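You operate a simulated robot arm through the tools that you are given. There is no shell and no other tool. Be economical: measure what you need, move in short steps, check, and stop when the job is done.

You run a simulated two-armed robot. Do the job below in one go: nothing can be reset, and whatever is moved stays where it is left.

TASK
Fetch the collar number six and set it on the top of the teal table. Take the job ticket from the top of the teal table and leave it on the shelf of the teal table. Put the tape winder on the warped sheet. Fetch the basket and set it on the white flat box on the top of the steel table. Take the printing plate that says "keep dry" from the black mat and put it on the printed sheet. Put the blue rag on the top of the steel table away on the ledge. Take the green chip and leave it in the grey tray. Put the felt pad on the top of the steel table away on the shelf under the roller bench. Take the collar number seven and put it on the top of the teal table. Take the collar number five and leave it on the top of the trial bench. Do these in any order. Set down upright: basket, green chip, felt pad.

It is judged by the outcome, as a careful person would: the job done as asked, and still so three seconds after it is handed in. It fails if anything else is knocked over, pushed out of place, dropped, spilled or broken. Flat cloth is picked up by pressing the open fingertips on it (5 to 10 N) and closing them slowly along it; thin cloth reads only 2 to 8 mm in the jaws.

THE ROBOT
Two 7-joint arms with two-finger grippers on one trunk, on a base that drives. Base frame: it is fixed to the floor where the robot stands at the start and does not move with it; the origin is under the middle of the robot, x ahead of it, y to its left, z up; the surface under the hand at the start is at about z = 80. Readings come in cm, degrees, newtons and seconds.
The left shoulder is at the start at [13.5, 21.6, 103.4], the right one opposite. With the tool pointing down near the work surface each hand reaches from about 38 to 88 cm from the robot's upright axis, wherever it stands, measured 20 degrees to its own side. Places, roughly: basket (8x7x7 cm) [-110, 160, 90]; blue rag (10x7x3 cm) [-140, 170, 90]; collar number five [-275, 175, 100]; collar number seven [-250, 175, 100]; collar number six [75, 0, 25]; felt pad (5x4x4 cm) [-80, 180, 90]; flat box (26x15x1 cm) [-80, 160, 90]; green chip (3x6x4 cm) [-90, 180, 90]; grey tray (37x18x4 cm) [-120, 160, 40]; job ticket [75, -25, 75]; ledge (115x21 cm) [-286, -918, 80]; printed sheet [0, 175, 100]; printing plate [-125, 175, 75]; shelf of the teal table [70, 10, 40]; shelf under the roller bench [-810, -630, 50]; tape winder (20x9x6 cm) [50, -20, 40]; top of the teal table [70, 10, 80]; top of the trial bench [-370, 170, 90]; warped sheet (40x30x2 cm) [-240, -130, 30]. Payload 3.18 kg a hand.
Tool frame (each hand has its own): the origin (TCP) lies between the finger pads and is the grasp point; the fingertips stand 3 cm ahead of it; z points along the fingers, y is the line along which they close. Largest opening 14.4 cm; the body of the gripper starts 10.3 cm behind the TCP.
Orientation is that of the tool frame in the base frame, as [roll, pitch, yaw] about the fixed x, y, z axes, in that order (R = Rz(yaw) Ry(pitch) Rx(roll)). With the fingers straight down and closing along the base's y, the tool's x points along the base's -x, its y along +y and its z along -z.

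THE INTERFACE
- The arms move only by the tool step_arm. It takes "left_deltas", "right_deltas" or both (then of equal length, played together; a hand with none holds still); each is a list of rows, each an object of numbers (a shift or turn left out is 0, a gripper value left out holds the last): "dx", "dy", "dz": the shift along the base's x, y, z in cm; "wx", "wy", "wz": the turn, a rotation vector about the base's x, y, z in degrees; "claw": the opening, from 0 (shut) to 1 (fully open). In form: [{"dx": .., "dy": .., "dz": .., "wx": .., "wy": .., "wz": .., "claw": ..}, ...]. A call has 1 to 8 rows; each row is the pose to reach, as a shift and turn from the pose commanded when the call began. A row lasts 0.2 s, in which the tool goes at most 5 cm and 8.6 degrees; a call with a longer step from one row to the next is refused whole, and so is a gripper value outside its range. A pose out of reach is approached as far as the arm can. The call stops where the force on the tool passes 40 N (or 10 N more than at its start, if that is more) or the arm is blocked; 0.2 s more then pass. Each finger halts on what it meets, pressing with about 43 N; the grip force reading is that of the motor and also rises with nothing between the fingers. The clock runs only during rows and for 0.2 s after the last one: add rows that repeat a pose to give the fingers time. It gives the time, the measured TCP pose, the force on the tool (base axes), the opening and the grip force at its end, in the units of the frame above (readings bear some noise), with the torque about the TCP (base axes, N m) and any sound that the robot's microphone picked up.
- Cameras (640 x 400 px; columns grow to the right, rows downward): "scene" is now at [25.66, 0.08, 119.71]; the picture's right is [0.02, -1.00, 0.00], its down [-0.73, -0.01, -0.68] and it looks along [0.68, 0.01, -0.73] (base axes); focal length 214 px, centre (320, 200). "left" rides on the left gripper at [7.6, -1.6, -14.3] in its tool frame; the picture's right is [0.21, 0.98, 0.00], its down [-0.84, 0.18, -0.51] and it looks along [-0.50, 0.11, 0.86] (tool axes); focal length 218 px, centre (320, 200). "right" rides on the right gripper at [7.6, 1.6, -14.3] in its tool frame; the picture's right is [-0.21, 0.98, 0.00], its down [-0.84, -0.18, -0.51] and it looks along [-0.50, -0.11, 0.86] (tool axes); focal length 218 px, centre (320, 200).
- grab_frame(camera): a new picture of that camera. It takes no simulated time.
- lift_body(by): slides the trunk up (or, below 0, down) by that many cm; the arms and the scene camera ride with it, the base frame stays. It gives what a move gives, with no picture.
- drive_base(legs): drives the robot by 1 to 6 legs, each [ahead, left, turn to the left] in cm, cm and degrees, along the robot's own axes; the way and the turn of a leg run together, so that a leg with both is an arc; at most 150 cm and 180 degrees a leg. The arms and the cameras ride along, it lands a little off, and it stops where it bumps. It gives what a move gives.
- head_to(pan, tilt): turns the head with the scene camera to pan (to the left, within 80 degrees either way) and tilt (down, from -29 to 69), counted from straight ahead of the robot. It gives what a move gives.
- locate(camera, pixels): for up to 12 pixels [column, row] of the newest picture of that camera ("zoom" is the newest enlarged one), the place [x, y, z] in the base frame of the surface seen there, good to about 0.2 cm. It takes no simulated time.
- zoom(camera, box): a new picture of the part [left, top, right, bottom] of that camera's present view, enlarged. It takes no simulated time.
- finish_job(): hands the job in; it is judged then, once.

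Go step by step. Measure first, check grasps and placings, and put right what went wrong. The budget is 350 turns and 272 pictures, counting those below and the enlarged ones. Unless the task says otherwise, let go and move clear before handing in, and close with one line.

The tools are called after "Emit:" as a command line: name --argument value ..., lists and objects as JSON in quotes. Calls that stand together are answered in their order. step_arm: Moves the arms, as the interface text tells. Its arguments: {"type":"object","properties":{"left_deltas":{"type":"array"},"right_deltas":{"type":"array"}},"required":[]} The other tools are called the same way: lift_body (by) slides the trunk up or down; drive_base (legs) drives the base; head_to (pan, tilt) turns the head that bears the scene camera; grab_frame (camera) takes a picture; locate (camera, pixels) gives the place of the surface under pixels of a picture; zoom (camera, box) takes an enlarged picture of a part of a camera's view; finish_job () hands the job in.

At the start:

```text
time: 0.0
left_ee_pos: [52.67, 25.98, 102.34]
left_ee_rot: [-179.9, 0.0, 180.0]
left_wrist_force: [0.3, 1.0, 0.3]
left_wrist_torque: [0.0, -0.01, -0.02]
left_opening: 14.41
left_grasp_force: 0.0
right_ee_pos: [39.78, -13.36, 107.28]
right_ee_rot: [-179.9, 0.0, 179.9]
right_wrist_force: [0.1, -0.1, -0.2]
right_wrist_torque: [-0.01, -0.02, 0.01]
right_opening: 14.42
right_grasp_force: 0.1
trunk travel left (down, up): [-12.1, 24.9]
robot x, y, heading: [-0.07, 0.12, 0.2]
head pan, tilt: [1.0, 46.9]
```

scene: 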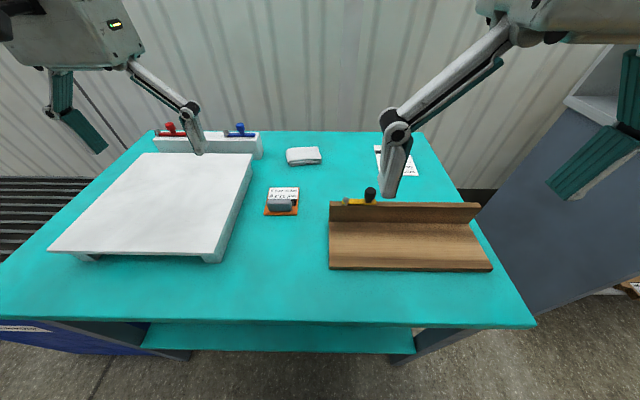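
right: 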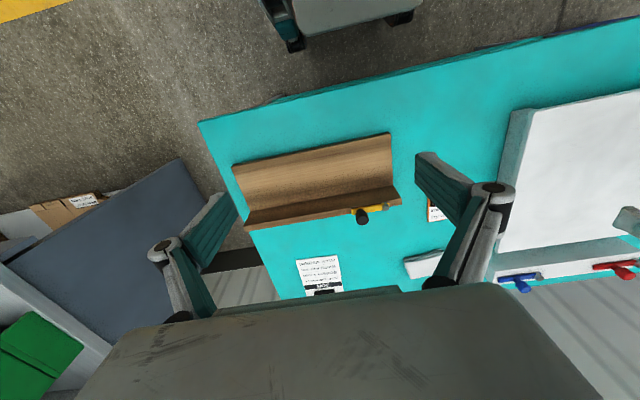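
left: 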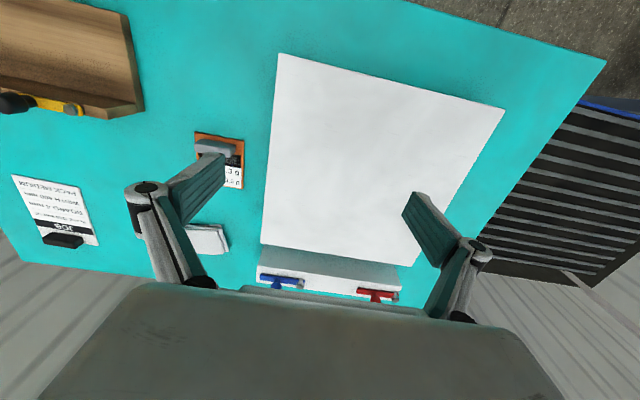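

The first picture shows the teal table with the job ticket near (400,160). I'll measure the ticket and the table edges.

Emit:
locate --camera "scene" --pixels '[[380, 150], [408, 160], [412, 175], [536, 325], [10, 290], [280, 350], [300, 250], [430, 132], [400, 240], [303, 155], [160, 132], [300, 318]]'

Emit:
zoom --camera "right" --box '[220, 180, 480, 310]'

Emit:
head_to --pan 0 --tilt 69

Emit:
grab_frame --camera "scene"

```text
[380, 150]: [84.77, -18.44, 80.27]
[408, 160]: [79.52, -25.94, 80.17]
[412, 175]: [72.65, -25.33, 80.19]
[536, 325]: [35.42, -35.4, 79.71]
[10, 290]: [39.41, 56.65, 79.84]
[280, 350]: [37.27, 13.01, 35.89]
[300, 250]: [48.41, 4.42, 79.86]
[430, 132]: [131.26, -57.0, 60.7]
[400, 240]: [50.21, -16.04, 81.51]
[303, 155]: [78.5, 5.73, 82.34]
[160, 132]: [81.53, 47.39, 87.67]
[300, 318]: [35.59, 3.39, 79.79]
```

```text
2.46 times, centred on (350, 245) of right
```

zoom: 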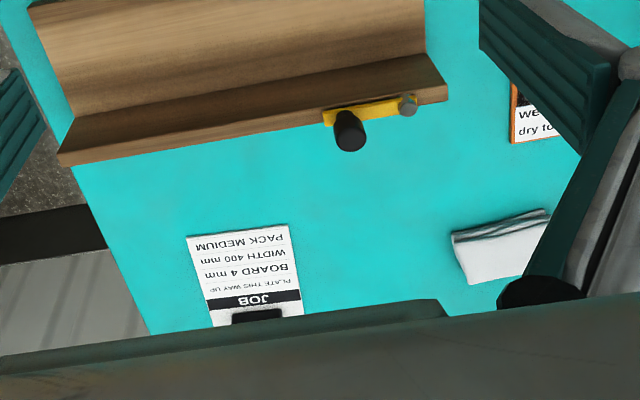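

```text
time: 0.8
left_ee_pos: [52.62, 26.01, 102.34]
left_ee_rot: [-179.9, 0.0, -180.0]
left_wrist_force: [1.0, 0.5, -0.2]
left_wrist_torque: [0.0, -0.01, 0.04]
left_opening: 14.4
left_grasp_force: 0.1
right_ee_pos: [39.73, -13.49, 106.97]
right_ee_rot: [-179.8, -0.1, -180.0]
right_wrist_force: [13.5, -15.9, -65.3]
right_wrist_torque: [0.6, -4.04, 1.11]
right_opening: 14.43
right_grasp_force: 0.1
trunk travel left (down, up): [-12.1, 24.9]
robot x, y, heading: [-0.06, -0.29, 0.0]
head pan, tilt: [0.0, 68.8]
```

```text
267 pictures are left
```

scene: 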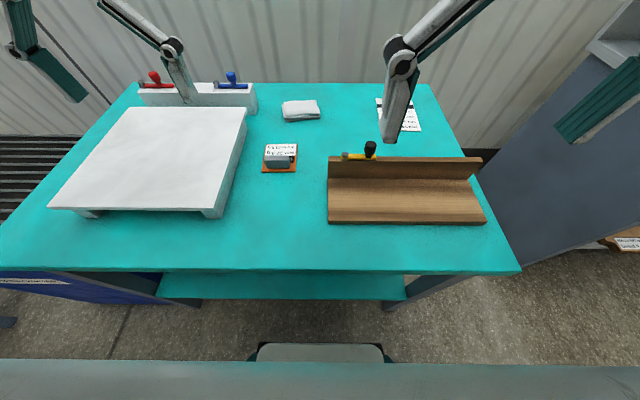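

The right hand reads a 65 N push after the tilt, so the head is touching the right gripper. I'll move that hand ahead and to the side.

Emit:
step_arm --right_deltas '[{"dx": 2, "dy": -4}, {"dx": 4, "dy": -8}, {"dx": 6, "dy": -12}]'

Emit:
grab_frame --camera "right"

```text
time: 1.6
left_ee_pos: [52.52, 25.97, 102.53]
left_ee_rot: [180.0, 0.1, -180.0]
left_wrist_force: [0.1, 0.0, -0.4]
left_wrist_torque: [0.04, -0.01, -0.01]
left_opening: 14.41
left_grasp_force: 0.0
right_ee_pos: [45.64, -25.5, 107.08]
right_ee_rot: [179.8, 0.0, -180.0]
right_wrist_force: [-0.5, -0.8, -0.3]
right_wrist_torque: [-0.01, -0.01, 0.0]
right_opening: 14.39
right_grasp_force: 0.1
trunk travel left (down, up): [-12.1, 24.9]
robot x, y, heading: [0.56, -0.12, -0.2]
head pan, tilt: [0.0, 68.8]
```

```text
266 pictures are left
```

right: 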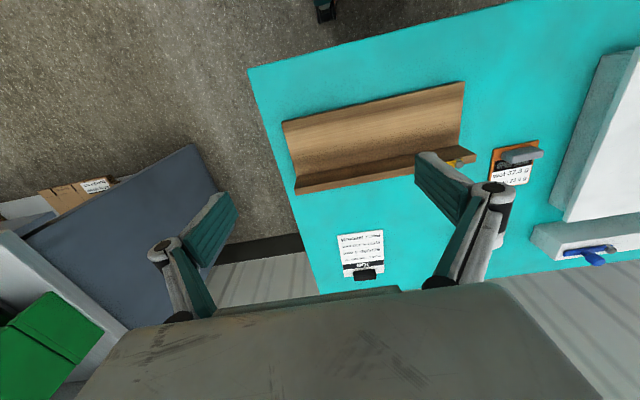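

The ticket is at (360,250) with a black clip at (366,274). I'll measure both in an enlarged view.

Emit:
zoom --camera "right" --box '[320, 220, 420, 290]'

Emit:
locate --camera "right" --pixels '[[338, 236], [382, 231], [346, 275], [386, 273], [366, 274], [356, 271], [376, 270], [367, 280]]'

```text
5.71 times, centred on (370, 255) of right
```

zoom: 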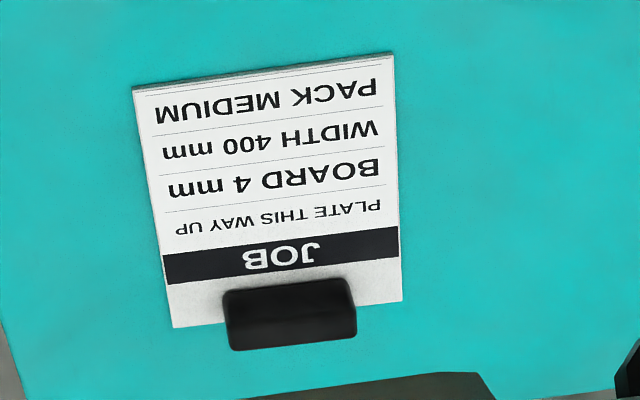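

```text
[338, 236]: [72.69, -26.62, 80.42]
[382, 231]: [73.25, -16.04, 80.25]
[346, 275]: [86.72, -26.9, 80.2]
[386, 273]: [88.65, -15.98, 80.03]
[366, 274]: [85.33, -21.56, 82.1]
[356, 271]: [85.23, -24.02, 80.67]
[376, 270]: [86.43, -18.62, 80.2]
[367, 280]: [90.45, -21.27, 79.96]
```

The clip stands at about [85.3, -21.5, 82], at the edge of reach. I'll check how far the base can go forward by locating its front and the shelf under the table.

Emit:
locate --camera "scene" --pixels '[[320, 345], [320, 380], [300, 271], [300, 298], [280, 285], [200, 285], [390, 290], [320, 310], [270, 345], [380, 350], [520, 270], [470, 185]]'

Emit:
lift_body --by -12

Emit:
head_to --pan 0 --tilt 45

Emit:
grab_frame --camera "scene"

```text
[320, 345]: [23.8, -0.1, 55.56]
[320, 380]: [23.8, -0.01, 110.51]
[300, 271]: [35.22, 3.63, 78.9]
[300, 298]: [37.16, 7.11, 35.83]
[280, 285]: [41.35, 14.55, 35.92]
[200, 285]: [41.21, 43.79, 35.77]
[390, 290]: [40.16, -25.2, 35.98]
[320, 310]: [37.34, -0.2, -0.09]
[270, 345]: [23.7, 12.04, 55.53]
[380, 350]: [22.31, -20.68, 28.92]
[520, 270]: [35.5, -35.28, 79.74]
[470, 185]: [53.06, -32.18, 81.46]
```

```text
time: 2.6
left_ee_pos: [54.97, 26.31, 86.99]
left_ee_rot: [179.2, -11.4, -179.6]
left_wrist_force: [1.5, 0.9, 16.2]
left_wrist_torque: [1.85, -0.17, 0.17]
left_opening: 14.53
left_grasp_force: 0.1
right_ee_pos: [46.33, -25.48, 98.8]
right_ee_rot: [180.0, -2.2, -179.9]
right_wrist_force: [-1.1, -1.1, -0.6]
right_wrist_torque: [0.05, -0.02, 0.03]
right_opening: 14.36
right_grasp_force: 0.0
trunk travel left (down, up): [-4.8, 32.1]
robot x, y, heading: [-0.22, -0.47, 0.1]
head pan, tilt: [0.0, 68.8]
stopped: the force on the tool passed its limit at 151 N (the readings are from after the stop); the commanded pose is now the measured one
```

```text
time: 3.5
left_ee_pos: [54.98, 26.42, 86.86]
left_ee_rot: [179.3, -11.4, -179.6]
left_wrist_force: [4.8, 2.9, 14.2]
left_wrist_torque: [0.96, -0.16, -0.08]
left_opening: 14.58
left_grasp_force: 0.3
right_ee_pos: [46.39, -25.29, 98.98]
right_ee_rot: [-180.0, -2.0, -179.9]
right_wrist_force: [-0.9, -0.7, 1.7]
right_wrist_torque: [0.02, -0.02, -0.02]
right_opening: 14.4
right_grasp_force: 0.1
trunk travel left (down, up): [-4.8, 32.1]
robot x, y, heading: [0.21, -0.06, -0.1]
head pan, tilt: [0.0, 45.0]
```

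```text
264 pictures are left
```

scene: 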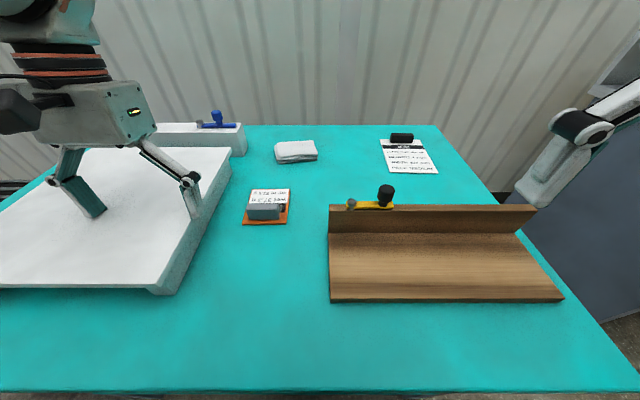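

The trunk lowering pressed the left fingers on the white platform. I'll raise the left hand straight up and check that the platform has not moved.

Emit:
step_arm --left_deltas '[{"dz": 4}, {"dz": 8}, {"dz": 12, "wy": 5}, {"dz": 16, "wy": 11.4}, {"dz": 18, "wy": 11.4}]'

Emit:
grab_frame --camera "scene"

```text
time: 4.2
left_ee_pos: [55.11, 26.26, 86.92]
left_ee_rot: [179.4, -12.5, -179.0]
left_wrist_force: [-16.4, 6.8, 34.9]
left_wrist_torque: [2.43, -0.07, 0.88]
left_opening: 14.57
left_grasp_force: 0.2
left hand out of reach, approached as far as the arm can: row 1, 2, 3
right_ee_pos: [46.3, -25.35, 98.87]
right_ee_rot: [-179.9, -2.1, -179.8]
right_wrist_force: [1.7, 0.6, 0.2]
right_wrist_torque: [-0.03, 0.09, 0.0]
right_opening: 14.39
right_grasp_force: 0.0
trunk travel left (down, up): [-4.8, 32.1]
robot x, y, heading: [-0.15, 0.05, 0.2]
head pan, tilt: [0.0, 45.0]
stopped in row 3 (left hand): the force on the tool passed its limit at 130 N (the readings are from after the stop); the commanded pose is now the measured one
```

```text
263 pictures are left
```

scene: 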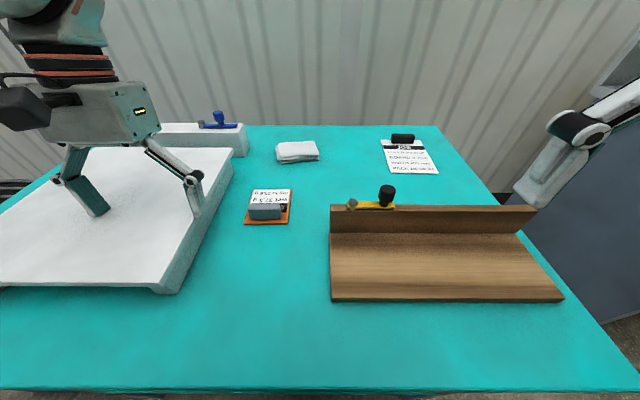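

Lifting the arm is out of reach in this posture and forces rose, so I'll raise the trunk back up instead.

Emit:
lift_body --by 7

Emit:
grab_frame --camera "scene"

```text
time: 5.3
left_ee_pos: [55.37, 26.28, 93.51]
left_ee_rot: [179.4, -12.7, -179.1]
left_wrist_force: [0.9, 1.1, 0.0]
left_wrist_torque: [0.04, -0.02, 0.01]
left_opening: 14.4
left_grasp_force: 0.1
right_ee_pos: [46.47, -25.29, 105.85]
right_ee_rot: [-179.9, -2.2, -179.9]
right_wrist_force: [0.7, -0.7, -0.2]
right_wrist_torque: [0.03, -0.08, 0.01]
right_opening: 14.41
right_grasp_force: 0.1
trunk travel left (down, up): [-11.8, 25.1]
robot x, y, heading: [0.08, -0.08, 0.3]
head pan, tilt: [0.0, 45.0]
```

```text
262 pictures are left
```

scene: 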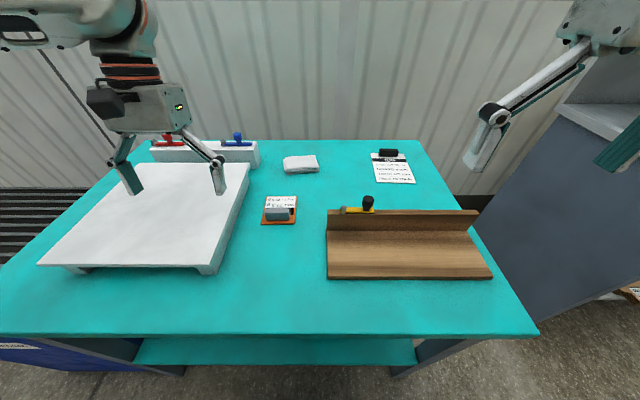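

The hand is free now. I'll check whether the platform and the tagged items stayed in place by locating the corners.

Emit:
locate --camera "scene" --pixels '[[249, 164], [40, 264], [199, 267], [150, 215], [396, 168], [302, 164], [280, 215], [250, 150]]'

Emit:
step_arm --left_deltas '[{"wy": 6}, {"wy": 12.5, "dx": -3}, {"dz": 3, "dx": -6, "wy": 12.5}, {"dz": 6, "dx": -8, "wy": 12.5}]'

```text
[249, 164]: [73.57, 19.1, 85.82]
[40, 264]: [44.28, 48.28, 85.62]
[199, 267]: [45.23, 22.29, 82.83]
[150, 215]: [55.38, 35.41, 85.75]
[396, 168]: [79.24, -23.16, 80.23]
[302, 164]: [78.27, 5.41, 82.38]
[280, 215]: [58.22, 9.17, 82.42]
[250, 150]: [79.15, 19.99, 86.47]
```

```text
time: 6.3
left_ee_pos: [55.45, 26.36, 93.47]
left_ee_rot: [179.4, -12.8, -179.1]
left_wrist_force: [0.2, 0.5, 0.5]
left_wrist_torque: [-0.04, 0.01, -0.01]
left_opening: 14.43
left_grasp_force: 0.1
left hand out of reach, approached as far as the arm can: row 1, 2, 3, 4
right_ee_pos: [46.47, -25.28, 105.79]
right_ee_rot: [-179.9, -2.3, -179.8]
right_wrist_force: [-0.3, -0.4, -0.7]
right_wrist_torque: [0.0, 0.0, -0.04]
right_opening: 14.41
right_grasp_force: 0.0
trunk travel left (down, up): [-11.8, 25.1]
robot x, y, heading: [0.05, -0.05, -0.0]
head pan, tilt: [0.0, 45.0]
```

The platform is unmoved within measuring error. My correction turned the wrong way, so I'll turn the left hand back by negative wy.

Emit:
step_arm --left_deltas '[{"wy": -6}, {"wy": -12.5}, {"wy": -12.5, "dz": 3}, {"dz": 7, "wy": -12.5}]'

```text
time: 7.3
left_ee_pos: [55.46, 26.37, 100.66]
left_ee_rot: [179.4, -0.1, -179.2]
left_wrist_force: [0.6, -0.4, -0.2]
left_wrist_torque: [-0.04, -0.04, -0.02]
left_opening: 14.4
left_grasp_force: 0.0
right_ee_pos: [46.42, -25.38, 105.87]
right_ee_rot: [-180.0, -2.2, -180.0]
right_wrist_force: [0.7, -0.2, -0.1]
right_wrist_torque: [0.02, -0.05, 0.02]
right_opening: 14.39
right_grasp_force: 0.0
trunk travel left (down, up): [-11.8, 25.1]
robot x, y, heading: [-0.02, -0.09, -0.1]
head pan, tilt: [0.0, 45.0]
```

The left hand is upright and clear. I'll drive 9 cm ahead to bring the ticket well into reach.

Emit:
drive_base --legs '[[9, 0, 0]]'

Emit:
grab_frame --camera "scene"

```text
time: 8.5
left_ee_pos: [63.61, 26.35, 100.41]
left_ee_rot: [179.4, -0.4, -179.3]
left_wrist_force: [-0.2, 0.0, 0.8]
left_wrist_torque: [0.0, -0.01, -0.03]
left_opening: 14.4
left_grasp_force: 0.1
right_ee_pos: [54.38, -25.28, 105.72]
right_ee_rot: [-179.9, -2.4, 179.9]
right_wrist_force: [-0.3, 0.6, 0.3]
right_wrist_torque: [0.02, -0.05, 0.01]
right_opening: 14.4
right_grasp_force: 0.2
trunk travel left (down, up): [-11.8, 25.1]
robot x, y, heading: [7.6, 0.14, 0.1]
head pan, tilt: [0.0, 45.0]
stopped in leg 1: the robot was blocked; the commanded pose is now the measured one
```

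```text
261 pictures are left
```

scene: 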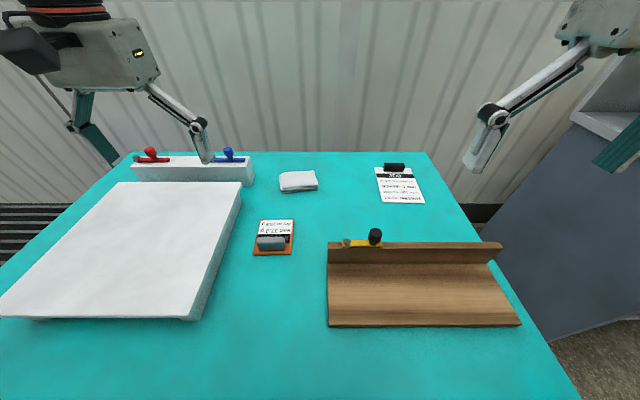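

The base stopped against the table at x 7.6. I'll check the table did not shift by re-measuring the clip and ticket.

Emit:
zoom --camera "scene" --box '[360, 150, 440, 210]'

Emit:
locate --camera "scene" --pixels '[[375, 168], [413, 168], [423, 203], [383, 202], [394, 167], [394, 164], [386, 165], [404, 165], [300, 180]]'

```text
6.67 times, centred on (400, 180) of scene
```

zoom: 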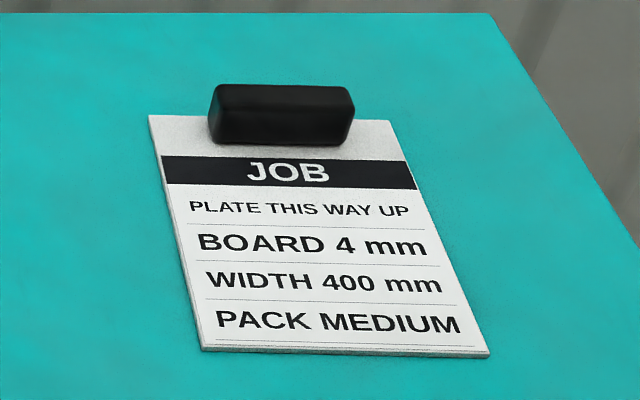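

```text
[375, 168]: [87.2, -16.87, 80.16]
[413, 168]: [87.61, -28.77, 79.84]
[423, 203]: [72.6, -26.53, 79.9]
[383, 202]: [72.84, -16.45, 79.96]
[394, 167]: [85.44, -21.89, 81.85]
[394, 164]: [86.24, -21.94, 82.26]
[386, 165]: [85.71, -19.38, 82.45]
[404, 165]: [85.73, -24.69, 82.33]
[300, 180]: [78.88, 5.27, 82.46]
```

The ticket is in place: clip centre about [86.2, -22, 81.5], 5.3 cm wide in y. I'll tilt the right hand 45° forward so the ticket can later be slid flat under the table, and bring it over the clip.

Emit:
step_arm --right_deltas '[{"dx": 4, "wy": -8, "dy": 0.5}, {"dx": 8, "wy": -16, "dy": 1}, {"dx": 12, "wy": -24, "dy": 2, "dz": -2}, {"dx": 16, "wy": -32, "dy": 3, "dz": -5}, {"dx": 20, "wy": -40, "dy": 3.2, "dz": -8}, {"dx": 24, "wy": -47.4, "dy": 3.2, "dz": -11}, {"dx": 28, "wy": -47.4, "dy": 3.2, "dz": -13}, {"dx": 28, "wy": -47.4, "dy": 3.2, "dz": -13}]'

Emit:
grab_frame --camera "scene"

```text
refused: row 4 steps farther than a row can; nothing moved
```

```text
259 pictures are left
```

scene: 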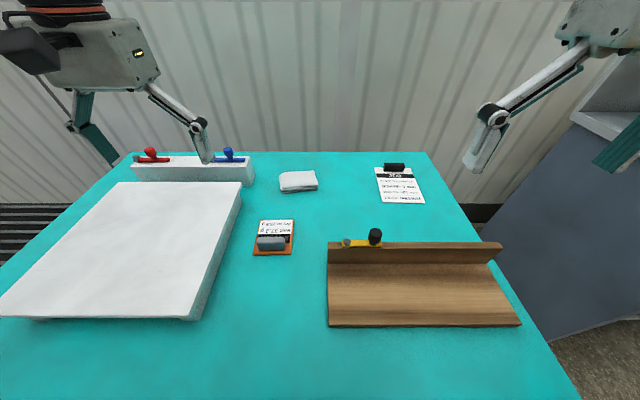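

The call was refused for a step that was slightly too long, so I'll use smaller steps.

Emit:
step_arm --right_deltas '[{"dx": 4, "wy": -8, "dy": 0.5}, {"dx": 8, "wy": -16, "dy": 1}, {"dx": 12, "wy": -24, "dy": 2, "dz": -2}, {"dx": 16, "wy": -32, "dy": 3, "dz": -4}, {"dx": 20, "wy": -40, "dy": 3.2, "dz": -6}, {"dx": 24, "wy": -47.4, "dy": 3.2, "dz": -8}, {"dx": 28, "wy": -47.4, "dy": 3.2, "dz": -10}, {"dx": 28, "wy": -47.4, "dy": 3.2, "dz": -13}]'

Emit:
grab_frame --camera "right"

```text
time: 10.3
left_ee_pos: [63.55, 26.39, 100.4]
left_ee_rot: [179.5, -0.4, -179.2]
left_wrist_force: [0.9, -0.1, -0.1]
left_wrist_torque: [0.0, -0.01, -0.04]
left_opening: 14.41
left_grasp_force: 0.2
right_ee_pos: [82.59, -22.16, 92.74]
right_ee_rot: [-180.0, 45.0, 179.9]
right_wrist_force: [-0.7, 0.0, 0.8]
right_wrist_torque: [-0.04, 0.0, 0.01]
right_opening: 14.39
right_grasp_force: 0.1
trunk travel left (down, up): [-11.8, 25.1]
robot x, y, heading: [7.77, 0.18, -0.2]
head pan, tilt: [0.0, 45.0]
```

```text
258 pictures are left
```

right: 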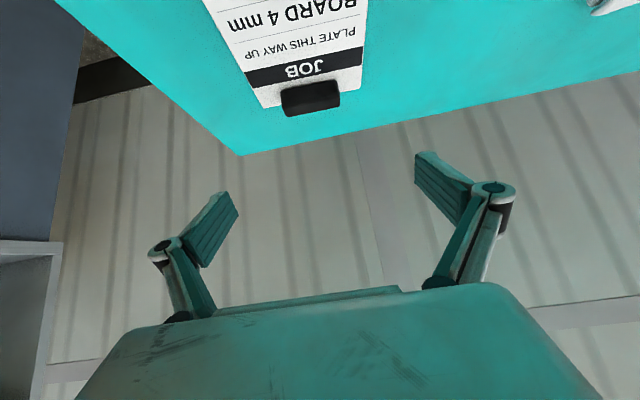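

The tilted hand is above the clip, which sits at (310,97). I'll measure it from this view.

Emit:
locate --camera "right" --pixels '[[284, 95], [338, 87], [310, 86], [312, 100], [313, 110], [298, 105], [288, 112], [337, 100]]'

```text
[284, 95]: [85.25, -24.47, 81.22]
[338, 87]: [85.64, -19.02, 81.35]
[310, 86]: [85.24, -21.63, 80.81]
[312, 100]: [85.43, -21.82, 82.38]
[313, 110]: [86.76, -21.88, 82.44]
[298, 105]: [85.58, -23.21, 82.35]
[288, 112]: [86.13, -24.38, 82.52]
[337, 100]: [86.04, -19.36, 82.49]
```

Clip spans x 85.2–87, y -24.5 to -19.1, top 82.45. I'll descend with the fingertips just above the ticket and close.

Emit:
step_arm --right_deltas '[{"dx": 1, "dy": 0.4, "dz": -4}, {"dx": 2, "dy": 0.4, "dz": -8}, {"dx": 2, "dy": 0.4, "dz": -9}, {"dx": 2, "dy": 0.4, "dz": -9, "claw": 0.6}, {"dx": 2, "dy": 0.4, "dz": -9, "claw": 0.3}, {"dx": 2, "dy": 0.4, "dz": -9, "claw": 0.2}, {"dx": 2, "dy": 0.4, "dz": -9, "claw": 0.2}]'

Emit:
grab_frame --camera "right"

```text
time: 11.9
left_ee_pos: [63.65, 26.27, 100.35]
left_ee_rot: [179.4, -0.4, -179.3]
left_wrist_force: [-0.7, 0.2, 0.5]
left_wrist_torque: [0.04, 0.0, -0.01]
left_opening: 14.41
left_grasp_force: 0.1
right_ee_pos: [84.55, -21.68, 83.76]
right_ee_rot: [-180.0, 45.0, 179.8]
right_wrist_force: [0.8, -0.2, 0.6]
right_wrist_torque: [0.05, -0.06, -0.03]
right_opening: 5.88
right_grasp_force: 43.6
trunk travel left (down, up): [-11.8, 25.1]
robot x, y, heading: [7.91, 0.35, -0.3]
head pan, tilt: [0.0, 45.0]
```

```text
257 pictures are left
```

right: 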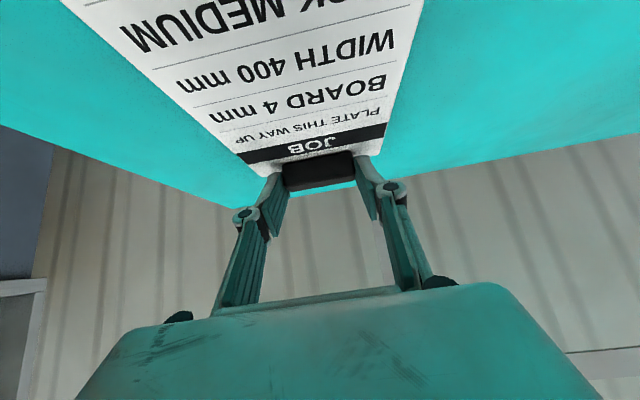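

Gripped on the clip at 5.9 cm with 43 N. I'll lift it and bring the hand back over the table toward me.

Emit:
step_arm --right_deltas '[{"dz": 2}, {"dz": 5}, {"dz": 9}, {"dz": 13}, {"dz": 17, "dx": -2}, {"dz": 20, "dx": -6}, {"dz": 20, "dx": -10}]'

Emit:
grab_frame --camera "right"

```text
time: 13.5
left_ee_pos: [63.6, 26.35, 100.3]
left_ee_rot: [179.4, -0.4, -179.2]
left_wrist_force: [0.7, -0.7, -0.1]
left_wrist_torque: [-0.01, 0.04, -0.01]
left_opening: 14.4
left_grasp_force: 0.0
right_ee_pos: [74.41, -21.76, 103.8]
right_ee_rot: [180.0, 45.0, 179.7]
right_wrist_force: [0.1, 0.6, 0.1]
right_wrist_torque: [0.01, 0.01, -0.03]
right_opening: 2.9
right_grasp_force: 0.2
trunk travel left (down, up): [-11.8, 25.1]
robot x, y, heading: [7.92, 0.17, -0.2]
head pan, tilt: [0.0, 45.0]
```

```text
256 pictures are left
```

right: 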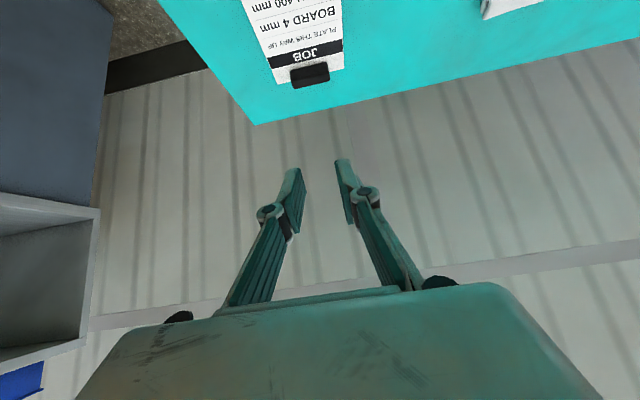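

The clip slipped out because only the very tips held it. I'll re-measure and grip deeper.

Emit:
locate --camera "right" --pixels '[[291, 72], [329, 67], [310, 68], [310, 76], [312, 84], [293, 86], [328, 80], [275, 82], [344, 70]]'

```text
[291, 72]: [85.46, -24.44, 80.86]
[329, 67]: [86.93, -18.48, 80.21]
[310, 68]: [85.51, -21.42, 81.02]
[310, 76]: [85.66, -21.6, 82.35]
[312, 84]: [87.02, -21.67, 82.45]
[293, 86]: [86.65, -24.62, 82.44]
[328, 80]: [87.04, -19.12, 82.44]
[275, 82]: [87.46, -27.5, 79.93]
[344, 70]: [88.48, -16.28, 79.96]
```

Emit:
step_arm --right_deltas '[{"dx": 3, "dz": -3, "claw": 0.65}, {"dx": 6, "dz": -6.5}, {"dx": 9, "dz": -10}, {"dx": 11.1, "dz": -14}, {"dx": 11.1, "dz": -18}, {"dx": 11.1, "dz": -20}, {"dx": 11.1, "dz": -20.5}]'

Emit:
step_arm --right_deltas '[{"claw": 0.45}, {"claw": 0.2}, {"claw": 0.1}, {"claw": 0.1}]'

Emit:
grab_frame --camera "right"

```text
time: 15.1
left_ee_pos: [63.62, 26.34, 100.36]
left_ee_rot: [179.4, -0.4, -179.3]
left_wrist_force: [0.5, 0.1, -1.2]
left_wrist_torque: [0.01, 0.01, 0.02]
left_opening: 14.41
left_grasp_force: 0.1
right_ee_pos: [85.58, -21.83, 83.3]
right_ee_rot: [-179.9, 45.0, 179.9]
right_wrist_force: [0.1, 0.3, 0.0]
right_wrist_torque: [-0.02, 0.02, -0.02]
right_opening: 9.32
right_grasp_force: 0.1
trunk travel left (down, up): [-11.8, 25.1]
robot x, y, heading: [8.08, 0.15, 0.1]
head pan, tilt: [0.0, 45.0]
```

```text
time: 16.1
left_ee_pos: [63.72, 26.4, 100.39]
left_ee_rot: [179.4, -0.4, -179.2]
left_wrist_force: [-0.6, 1.4, -0.6]
left_wrist_torque: [-0.02, 0.0, 0.02]
left_opening: 14.39
left_grasp_force: 0.1
right_ee_pos: [85.67, -21.81, 83.28]
right_ee_rot: [180.0, 45.0, 179.8]
right_wrist_force: [-0.4, 0.3, 0.5]
right_wrist_torque: [-0.04, -0.02, -0.01]
right_opening: 5.87
right_grasp_force: 42.9
trunk travel left (down, up): [-11.8, 25.1]
robot x, y, heading: [8.21, 0.19, -0.1]
head pan, tilt: [0.0, 45.0]
```

```text
255 pictures are left
```

right: 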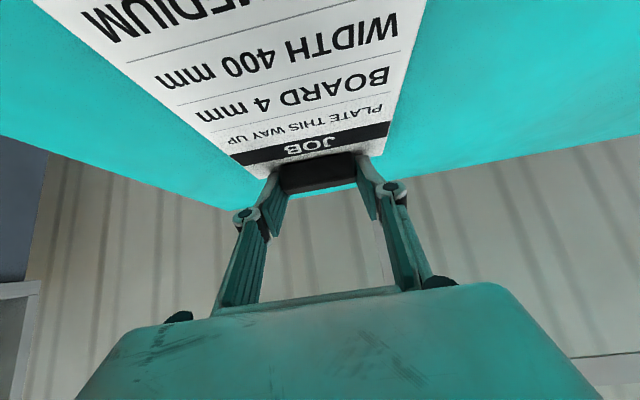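

The fingers now overlap more of the clip. I'll lift a little and check.

Emit:
step_arm --right_deltas '[{"dz": 0.7}, {"dz": 1.5}, {"dz": 2.5}]'

Emit:
grab_frame --camera "right"

```text
time: 16.9
left_ee_pos: [63.59, 26.44, 100.5]
left_ee_rot: [179.5, -0.4, -179.2]
left_wrist_force: [-0.6, -0.7, 0.5]
left_wrist_torque: [-0.01, -0.01, -0.01]
left_opening: 14.39
left_grasp_force: 0.0
right_ee_pos: [85.52, -21.89, 85.79]
right_ee_rot: [180.0, 44.9, 179.8]
right_wrist_force: [-0.7, -0.1, 0.0]
right_wrist_torque: [-0.01, -0.02, 0.0]
right_opening: 5.86
right_grasp_force: 42.6
trunk travel left (down, up): [-11.8, 25.1]
robot x, y, heading: [8.51, 0.21, 0.1]
head pan, tilt: [0.0, 45.0]
```

```text
254 pictures are left
```

right: 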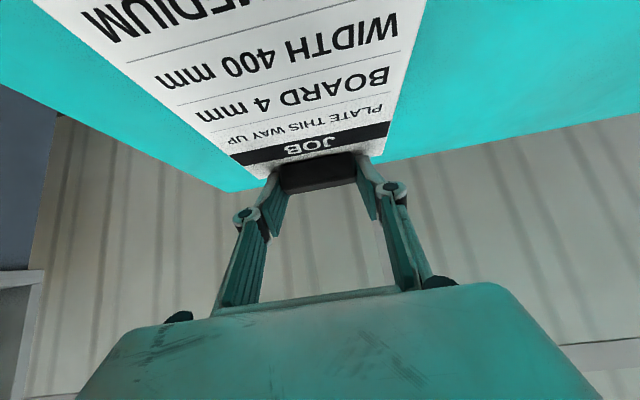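

The ticket comes up with the hand. I'll raise it to about 100 cm gently.

Emit:
step_arm --right_deltas '[{"dz": 2.5}, {"dz": 5}, {"dz": 8}, {"dz": 11}, {"dz": 14, "dx": -2}, {"dz": 14, "dx": -5}, {"dz": 14, "dx": -8}]'

Emit:
drive_base --legs '[[-45, 0, 0]]'

Emit:
head_to --pan 0 --tilt 40

Emit:
grab_frame --camera "scene"

```text
time: 18.5
left_ee_pos: [63.51, 26.33, 100.56]
left_ee_rot: [179.4, -0.5, -179.2]
left_wrist_force: [0.2, 0.3, -0.4]
left_wrist_torque: [-0.03, 0.03, -0.01]
left_opening: 14.4
left_grasp_force: 0.1
right_ee_pos: [77.34, -21.74, 99.89]
right_ee_rot: [179.9, 45.1, 179.8]
right_wrist_force: [0.3, 0.2, 0.9]
right_wrist_torque: [0.01, 0.03, 0.04]
right_opening: 5.88
right_grasp_force: 42.9
trunk travel left (down, up): [-11.8, 25.1]
robot x, y, heading: [8.24, -0.02, -0.0]
head pan, tilt: [0.0, 45.0]
```

```text
time: 21.2
left_ee_pos: [18.94, 26.35, 100.3]
left_ee_rot: [179.4, -0.4, -179.2]
left_wrist_force: [-0.4, 0.0, -0.7]
left_wrist_torque: [0.02, -0.06, 0.0]
left_opening: 14.38
left_grasp_force: 0.0
right_ee_pos: [32.66, -21.88, 99.7]
right_ee_rot: [-180.0, 45.0, 179.8]
right_wrist_force: [-1.0, 1.4, -0.7]
right_wrist_torque: [0.0, 0.01, -0.03]
right_opening: 5.86
right_grasp_force: 43.4
trunk travel left (down, up): [-11.8, 25.1]
robot x, y, heading: [-36.83, 0.18, 0.0]
head pan, tilt: [0.0, 45.0]
```

```text
time: 21.9
left_ee_pos: [19.0, 26.2, 100.31]
left_ee_rot: [179.4, -0.4, -179.3]
left_wrist_force: [-0.4, 0.4, -0.1]
left_wrist_torque: [-0.03, -0.04, 0.01]
left_opening: 14.39
left_grasp_force: 0.2
right_ee_pos: [32.66, -21.87, 99.63]
right_ee_rot: [-179.9, 45.0, 179.7]
right_wrist_force: [0.2, 0.3, -0.3]
right_wrist_torque: [-0.01, 0.0, 0.01]
right_opening: 5.85
right_grasp_force: 42.9
trunk travel left (down, up): [-11.8, 25.1]
robot x, y, heading: [-36.81, 0.04, -0.1]
head pan, tilt: [0.0, 40.0]
```

```text
253 pictures are left
```

scene: 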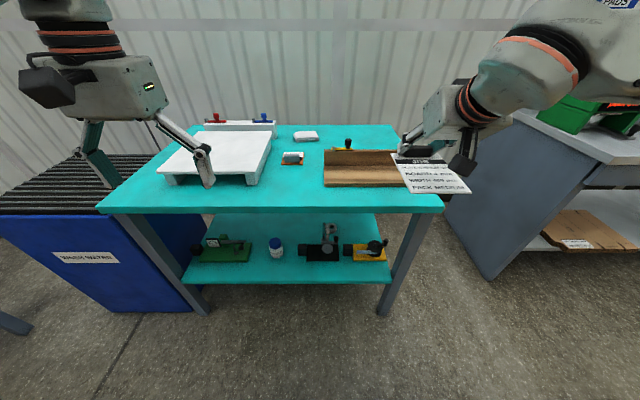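

The shelf holds a green thing, a jar, a black device and a yellow thing around (190–390, 250). I'll zoom in to identify the tape winder and collar.

Emit:
zoom --camera "scene" --box '[170, 205, 410, 300]'

Emit:
locate --camera "scene" --pixels '[[280, 283], [190, 283], [388, 283], [220, 258], [276, 250], [325, 257], [330, 228], [368, 256], [377, 250], [300, 265], [300, 225], [228, 245]]'

```text
2.67 times, centred on (290, 252) of scene
```

zoom: 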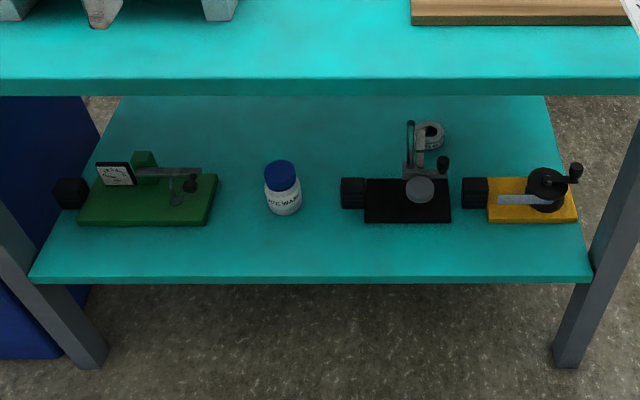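

```text
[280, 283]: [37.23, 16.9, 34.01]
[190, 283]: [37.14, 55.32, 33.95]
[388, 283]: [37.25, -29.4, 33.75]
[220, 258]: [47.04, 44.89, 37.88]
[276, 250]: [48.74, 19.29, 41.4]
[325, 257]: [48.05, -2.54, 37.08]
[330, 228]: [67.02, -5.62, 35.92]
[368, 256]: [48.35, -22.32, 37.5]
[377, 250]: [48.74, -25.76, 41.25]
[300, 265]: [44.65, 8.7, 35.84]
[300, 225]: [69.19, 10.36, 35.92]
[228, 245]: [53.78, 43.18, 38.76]
```

The yellow cranked device is the tape winder; the ring at zoom (430,135), behind the black device, is likely collar six. I'll look at them closer.

Emit:
zoom --camera "scene" --box '[290, 235, 400, 295]'

Emit:
locate --camera "zoom" --pixels '[[254, 110], [270, 100], [240, 60], [330, 195], [260, 230], [450, 200], [500, 150], [430, 260], [560, 300], [390, 190], [400, 240], [250, 150]]'

```text
5.82 times, centred on (345, 265) of scene
```

zoom: 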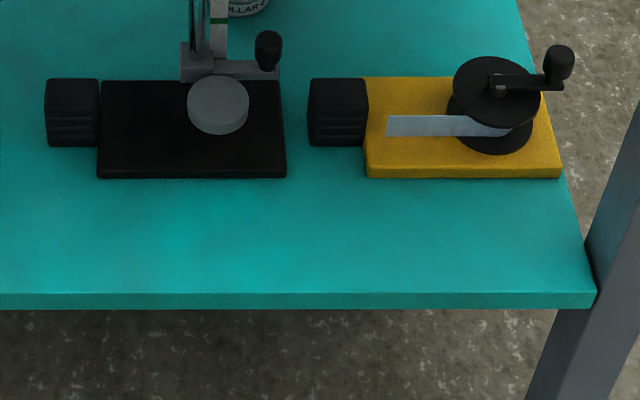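

```text
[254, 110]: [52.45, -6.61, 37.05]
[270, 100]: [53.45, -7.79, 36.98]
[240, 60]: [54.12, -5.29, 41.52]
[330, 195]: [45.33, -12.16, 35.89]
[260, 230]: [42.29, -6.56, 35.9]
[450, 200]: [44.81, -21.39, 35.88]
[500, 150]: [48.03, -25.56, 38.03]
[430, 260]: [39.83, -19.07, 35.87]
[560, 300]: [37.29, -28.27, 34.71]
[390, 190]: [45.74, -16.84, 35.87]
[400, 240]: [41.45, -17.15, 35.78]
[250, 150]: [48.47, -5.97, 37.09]
```

The ring's label reads "…OLLAR", so that is the collar. I'll measure the gap between the green device and the jar for the ticket.

Emit:
zoom --camera "scene" --box '[180, 215, 340, 295]'

Emit:
locate --camera "zoom" --pixels '[[355, 110], [358, 160], [412, 160], [385, 100], [298, 110], [288, 185], [512, 130], [512, 165], [440, 60], [620, 60], [250, 60], [385, 165]]'

```text
4.00 times, centred on (260, 255) of scene
```

zoom: 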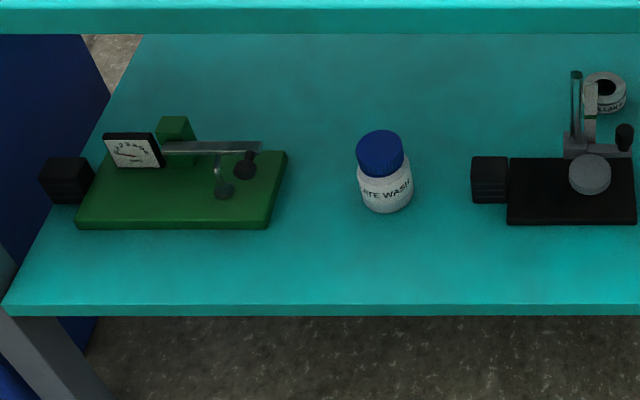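

```text
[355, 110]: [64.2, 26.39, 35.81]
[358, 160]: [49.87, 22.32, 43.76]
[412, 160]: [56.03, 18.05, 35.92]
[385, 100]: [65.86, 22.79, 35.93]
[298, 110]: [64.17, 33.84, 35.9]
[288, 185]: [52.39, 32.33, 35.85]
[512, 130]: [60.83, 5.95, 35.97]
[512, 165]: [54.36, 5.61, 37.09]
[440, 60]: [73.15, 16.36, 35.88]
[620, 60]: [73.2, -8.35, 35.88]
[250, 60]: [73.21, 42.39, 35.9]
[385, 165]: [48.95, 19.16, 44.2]
```

The gaps beside the jar are too narrow, so the ticket will go where the winder stands now, once the left hand has taken the winder. I'll tilt the left hand 45° forward and tuck the right hand back a little.

Emit:
step_arm --left_deltas '[{"dx": 3, "wy": -8}, {"dx": 7, "wy": -16}, {"dx": 11, "wy": -24}, {"dx": 14, "wy": -32}, {"dx": 14, "wy": -40}, {"dx": 14, "wy": -45}]' --right_deltas '[{"dx": -2, "dz": 1}, {"dx": -4, "dz": 2}, {"dx": -6, "dz": 4}, {"dx": -8, "dz": 6}, {"dx": -10, "dz": 8}, {"dx": -10, "dz": 8}]'

Emit:
drive_base --legs '[[0, -24, 0]]'

Emit:
grab_frame --camera "left"

Emit:
grab_frame --camera "scene"

```text
time: 23.3
left_ee_pos: [32.95, 26.37, 100.26]
left_ee_rot: [-179.8, 44.7, -179.0]
left_wrist_force: [-0.8, 0.1, 0.4]
left_wrist_torque: [0.03, 0.01, 0.04]
left_opening: 14.38
left_grasp_force: 0.1
right_ee_pos: [22.7, -21.76, 107.6]
right_ee_rot: [-180.0, 45.0, 179.7]
right_wrist_force: [0.2, -0.7, -0.5]
right_wrist_torque: [0.02, 0.01, 0.01]
right_opening: 5.87
right_grasp_force: 42.3
trunk travel left (down, up): [-11.8, 25.1]
robot x, y, heading: [-36.53, 0.37, -0.1]
head pan, tilt: [0.0, 40.0]
```

```text
time: 26.0
left_ee_pos: [32.82, 3.25, 100.43]
left_ee_rot: [-179.9, 44.6, -178.8]
left_wrist_force: [0.7, -1.4, 0.4]
left_wrist_torque: [0.04, -0.01, 0.04]
left_opening: 14.4
left_grasp_force: 0.1
right_ee_pos: [22.69, -45.08, 107.58]
right_ee_rot: [-179.9, 45.0, 179.9]
right_wrist_force: [-0.1, -0.2, -0.5]
right_wrist_torque: [-0.02, -0.02, 0.03]
right_opening: 5.84
right_grasp_force: 43.5
trunk travel left (down, up): [-11.8, 25.1]
robot x, y, heading: [-36.57, -23.52, 0.1]
head pan, tilt: [0.0, 40.0]
```

```text
249 pictures are left
```

left: 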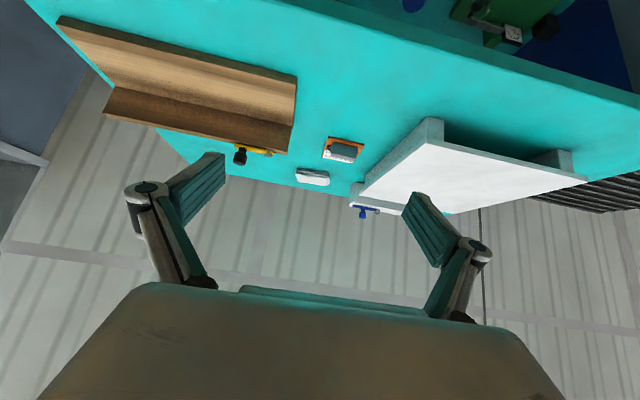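

```text
248 pictures are left
```

scene: 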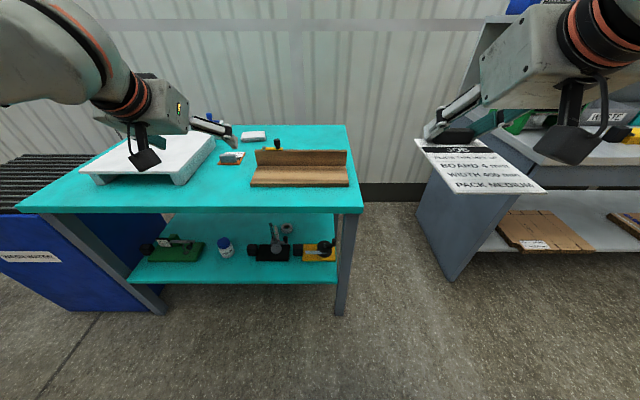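

The path is clear. I'll pull the left hand back from the table edge, lower the trunk 11 cm, then lower the hand to shelf height.

Emit:
step_arm --left_deltas '[{"dx": -4}, {"dx": -8}, {"dx": -12, "dz": -2}, {"dx": -12, "dz": -6}]'

Emit:
lift_body --by -11

Emit:
step_arm --left_deltas '[{"dz": -4, "dy": -2}, {"dz": -8, "dy": -4}, {"dz": -12, "dy": -6}, {"dz": -16, "dy": -8}, {"dz": -20, "dy": -10}, {"dz": -24, "dy": -12}, {"dz": -28, "dy": -14}, {"dz": -30, "dy": -16}]'

Emit:
grab_frame --camera "left"

```text
time: 27.0
left_ee_pos: [20.87, 3.18, 94.36]
left_ee_rot: [-180.0, 44.5, -178.8]
left_wrist_force: [0.2, 0.2, 0.8]
left_wrist_torque: [-0.01, 0.01, -0.02]
left_opening: 14.39
left_grasp_force: 0.0
right_ee_pos: [22.84, -44.91, 107.61]
right_ee_rot: [-180.0, 44.8, 179.9]
right_wrist_force: [0.8, 0.1, -1.4]
right_wrist_torque: [-0.04, 0.01, -0.04]
right_opening: 5.87
right_grasp_force: 43.0
trunk travel left (down, up): [-11.8, 25.1]
robot x, y, heading: [-36.5, -23.43, -0.0]
head pan, tilt: [0.0, 40.0]
```

```text
time: 28.4
left_ee_pos: [20.46, 3.17, 66.89]
left_ee_rot: [179.7, 21.9, -179.0]
left_wrist_force: [0.5, 0.7, 0.3]
left_wrist_torque: [0.0, -0.01, 0.02]
left_opening: 14.39
left_grasp_force: 0.1
right_ee_pos: [22.63, -44.91, 96.77]
right_ee_rot: [179.9, 45.2, 180.0]
right_wrist_force: [0.2, 0.4, 0.0]
right_wrist_torque: [0.04, 0.0, 0.0]
right_opening: 5.87
right_grasp_force: 42.5
trunk travel left (down, up): [-0.8, 36.1]
robot x, y, heading: [-36.34, -23.75, -0.0]
head pan, tilt: [0.0, 40.0]
```

```text
time: 30.2
left_ee_pos: [20.5, -12.53, 36.77]
left_ee_rot: [179.6, 21.9, -178.9]
left_wrist_force: [0.4, -0.3, 0.0]
left_wrist_torque: [-0.02, 0.01, 0.03]
left_opening: 14.42
left_grasp_force: 0.1
right_ee_pos: [22.75, -45.03, 96.71]
right_ee_rot: [180.0, 44.9, 179.9]
right_wrist_force: [0.9, -0.4, -0.3]
right_wrist_torque: [-0.01, -0.03, 0.0]
right_opening: 5.88
right_grasp_force: 43.1
trunk travel left (down, up): [-0.8, 36.1]
robot x, y, heading: [-36.79, -23.23, 0.2]
head pan, tilt: [0.0, 40.0]
```

```text
247 pictures are left
```

left: 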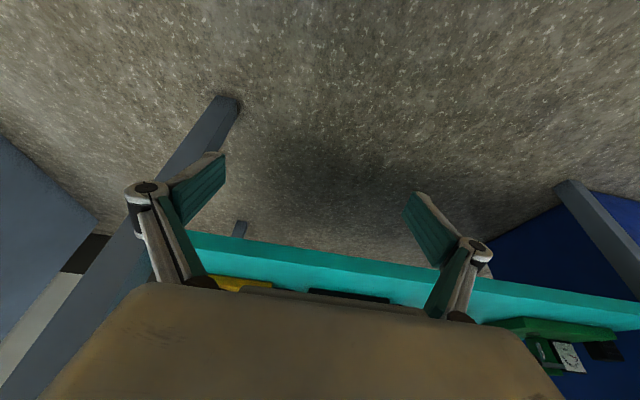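

The left hand swung lower and straighter than commanded during the trunk move. I'll raise it and tilt it to 45° forward again, then look.

Emit:
step_arm --left_deltas '[{"dz": 4}, {"dz": 8, "wy": -8}, {"dz": 12, "wy": -16}, {"dz": 15, "wy": -23}]'

Emit:
grab_frame --camera "left"

Emit:
grab_frame --camera "scene"

```text
time: 31.3
left_ee_pos: [26.95, -7.86, 57.29]
left_ee_rot: [171.0, 54.8, 175.9]
left_wrist_force: [-0.6, 0.2, -0.1]
left_wrist_torque: [0.03, 0.0, 0.02]
left_opening: 14.4
left_grasp_force: 0.1
right_ee_pos: [22.7, -45.13, 96.76]
right_ee_rot: [-180.0, 45.1, 179.7]
right_wrist_force: [-0.1, 0.2, 0.0]
right_wrist_torque: [0.02, 0.0, -0.01]
right_opening: 5.86
right_grasp_force: 42.9
trunk travel left (down, up): [-0.8, 36.1]
robot x, y, heading: [-36.41, -23.24, 0.0]
head pan, tilt: [0.0, 40.0]
stopped in row 4 (left hand): the arm was blocked; the commanded pose is now the measured one
```

```text
246 pictures are left
```

left: 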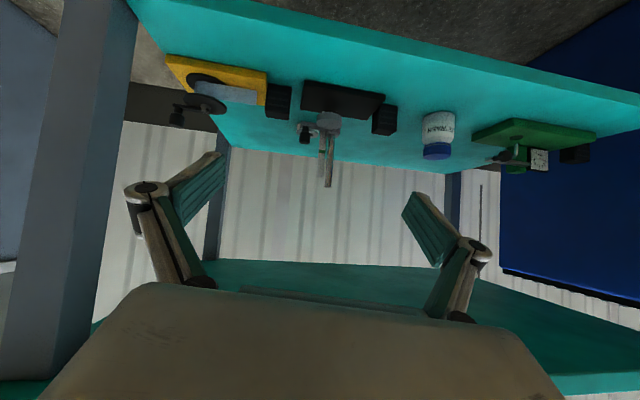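

```text
245 pictures are left
```

scene: 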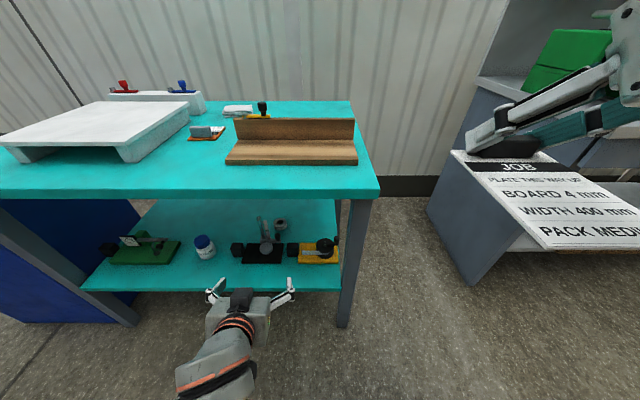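

From here the left camera sees the winder at (215,85) with its black handle at (278,100). I'll measure the handle and its surroundings.

Emit:
zoom --camera "left" --box '[150, 40, 410, 200]'

Emit:
locate --camera "left" --pixels '[[267, 86], [291, 88], [266, 112], [290, 117], [278, 100], [278, 115], [170, 60], [265, 75], [302, 84], [255, 99], [225, 102], [300, 105]]'

```text
2.46 times, centred on (280, 120) of left
```

zoom: 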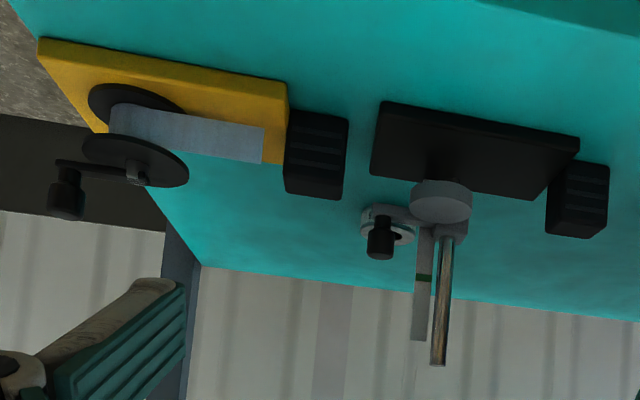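

```text
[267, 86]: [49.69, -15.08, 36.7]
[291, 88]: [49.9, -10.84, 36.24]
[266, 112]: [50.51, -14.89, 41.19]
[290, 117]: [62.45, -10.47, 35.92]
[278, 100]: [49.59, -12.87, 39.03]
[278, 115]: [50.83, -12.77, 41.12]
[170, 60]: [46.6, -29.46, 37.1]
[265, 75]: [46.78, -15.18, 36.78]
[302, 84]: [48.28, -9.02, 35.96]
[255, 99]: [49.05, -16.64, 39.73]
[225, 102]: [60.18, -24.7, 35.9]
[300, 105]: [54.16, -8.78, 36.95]
```

Handle: front face x 49.6, y -15.1 to -10.9, top z 41.1; the plate top is about z 37-38 and the tape strip ends near y -16.7. I'll straighten the left hand, narrow its opening to about 5.3 cm and hover just in front of the handle.

Emit:
step_arm --left_deltas '[{"wx": -5.2, "wy": 5, "wz": -3.3, "claw": 0.7}, {"dx": 3, "dy": -1.7, "dz": -3, "wx": -5.2, "wy": 5, "wz": -3.3, "claw": 0.5}, {"dx": 6, "dy": -3.4, "dz": -6, "wx": -5.2, "wy": 5, "wz": -3.3, "claw": 0.37}, {"dx": 9, "dy": -5.1, "dz": -8, "wx": -5.2, "wy": 5, "wz": -3.3, "claw": 0.37}, {"dx": 12, "dy": -5.1, "dz": -10, "wx": -5.2, "wy": 5, "wz": -3.3, "claw": 0.37}, {"dx": 12, "dy": -5.1, "dz": -10, "wx": -5.2, "wy": 5, "wz": -3.3, "claw": 0.37}]'

Emit:
grab_frame --camera "left"

```text
time: 32.1
left_ee_pos: [32.34, -2.63, 49.1]
left_ee_rot: [164.8, 48.8, 168.1]
left_wrist_force: [0.7, 0.7, -3.4]
left_wrist_torque: [0.03, -0.37, -0.05]
left_opening: 5.33
left_grasp_force: 0.1
right_ee_pos: [24.03, -44.71, 94.82]
right_ee_rot: [-179.7, 43.2, -179.9]
right_wrist_force: [3.8, 0.5, -4.8]
right_wrist_torque: [-0.04, 0.03, -0.07]
right_opening: 5.87
right_grasp_force: 43.1
trunk travel left (down, up): [-0.8, 36.1]
robot x, y, heading: [-36.25, -23.51, 0.2]
head pan, tilt: [0.0, 40.0]
stopped in row 3 (left hand): the arm was blocked; the commanded pose is now the measured one
```

```text
243 pictures are left
```

left: 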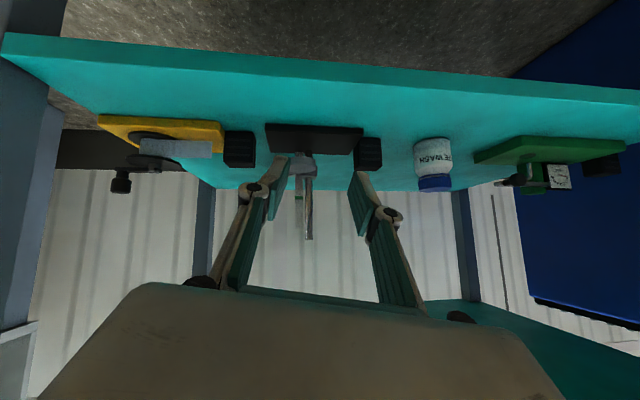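

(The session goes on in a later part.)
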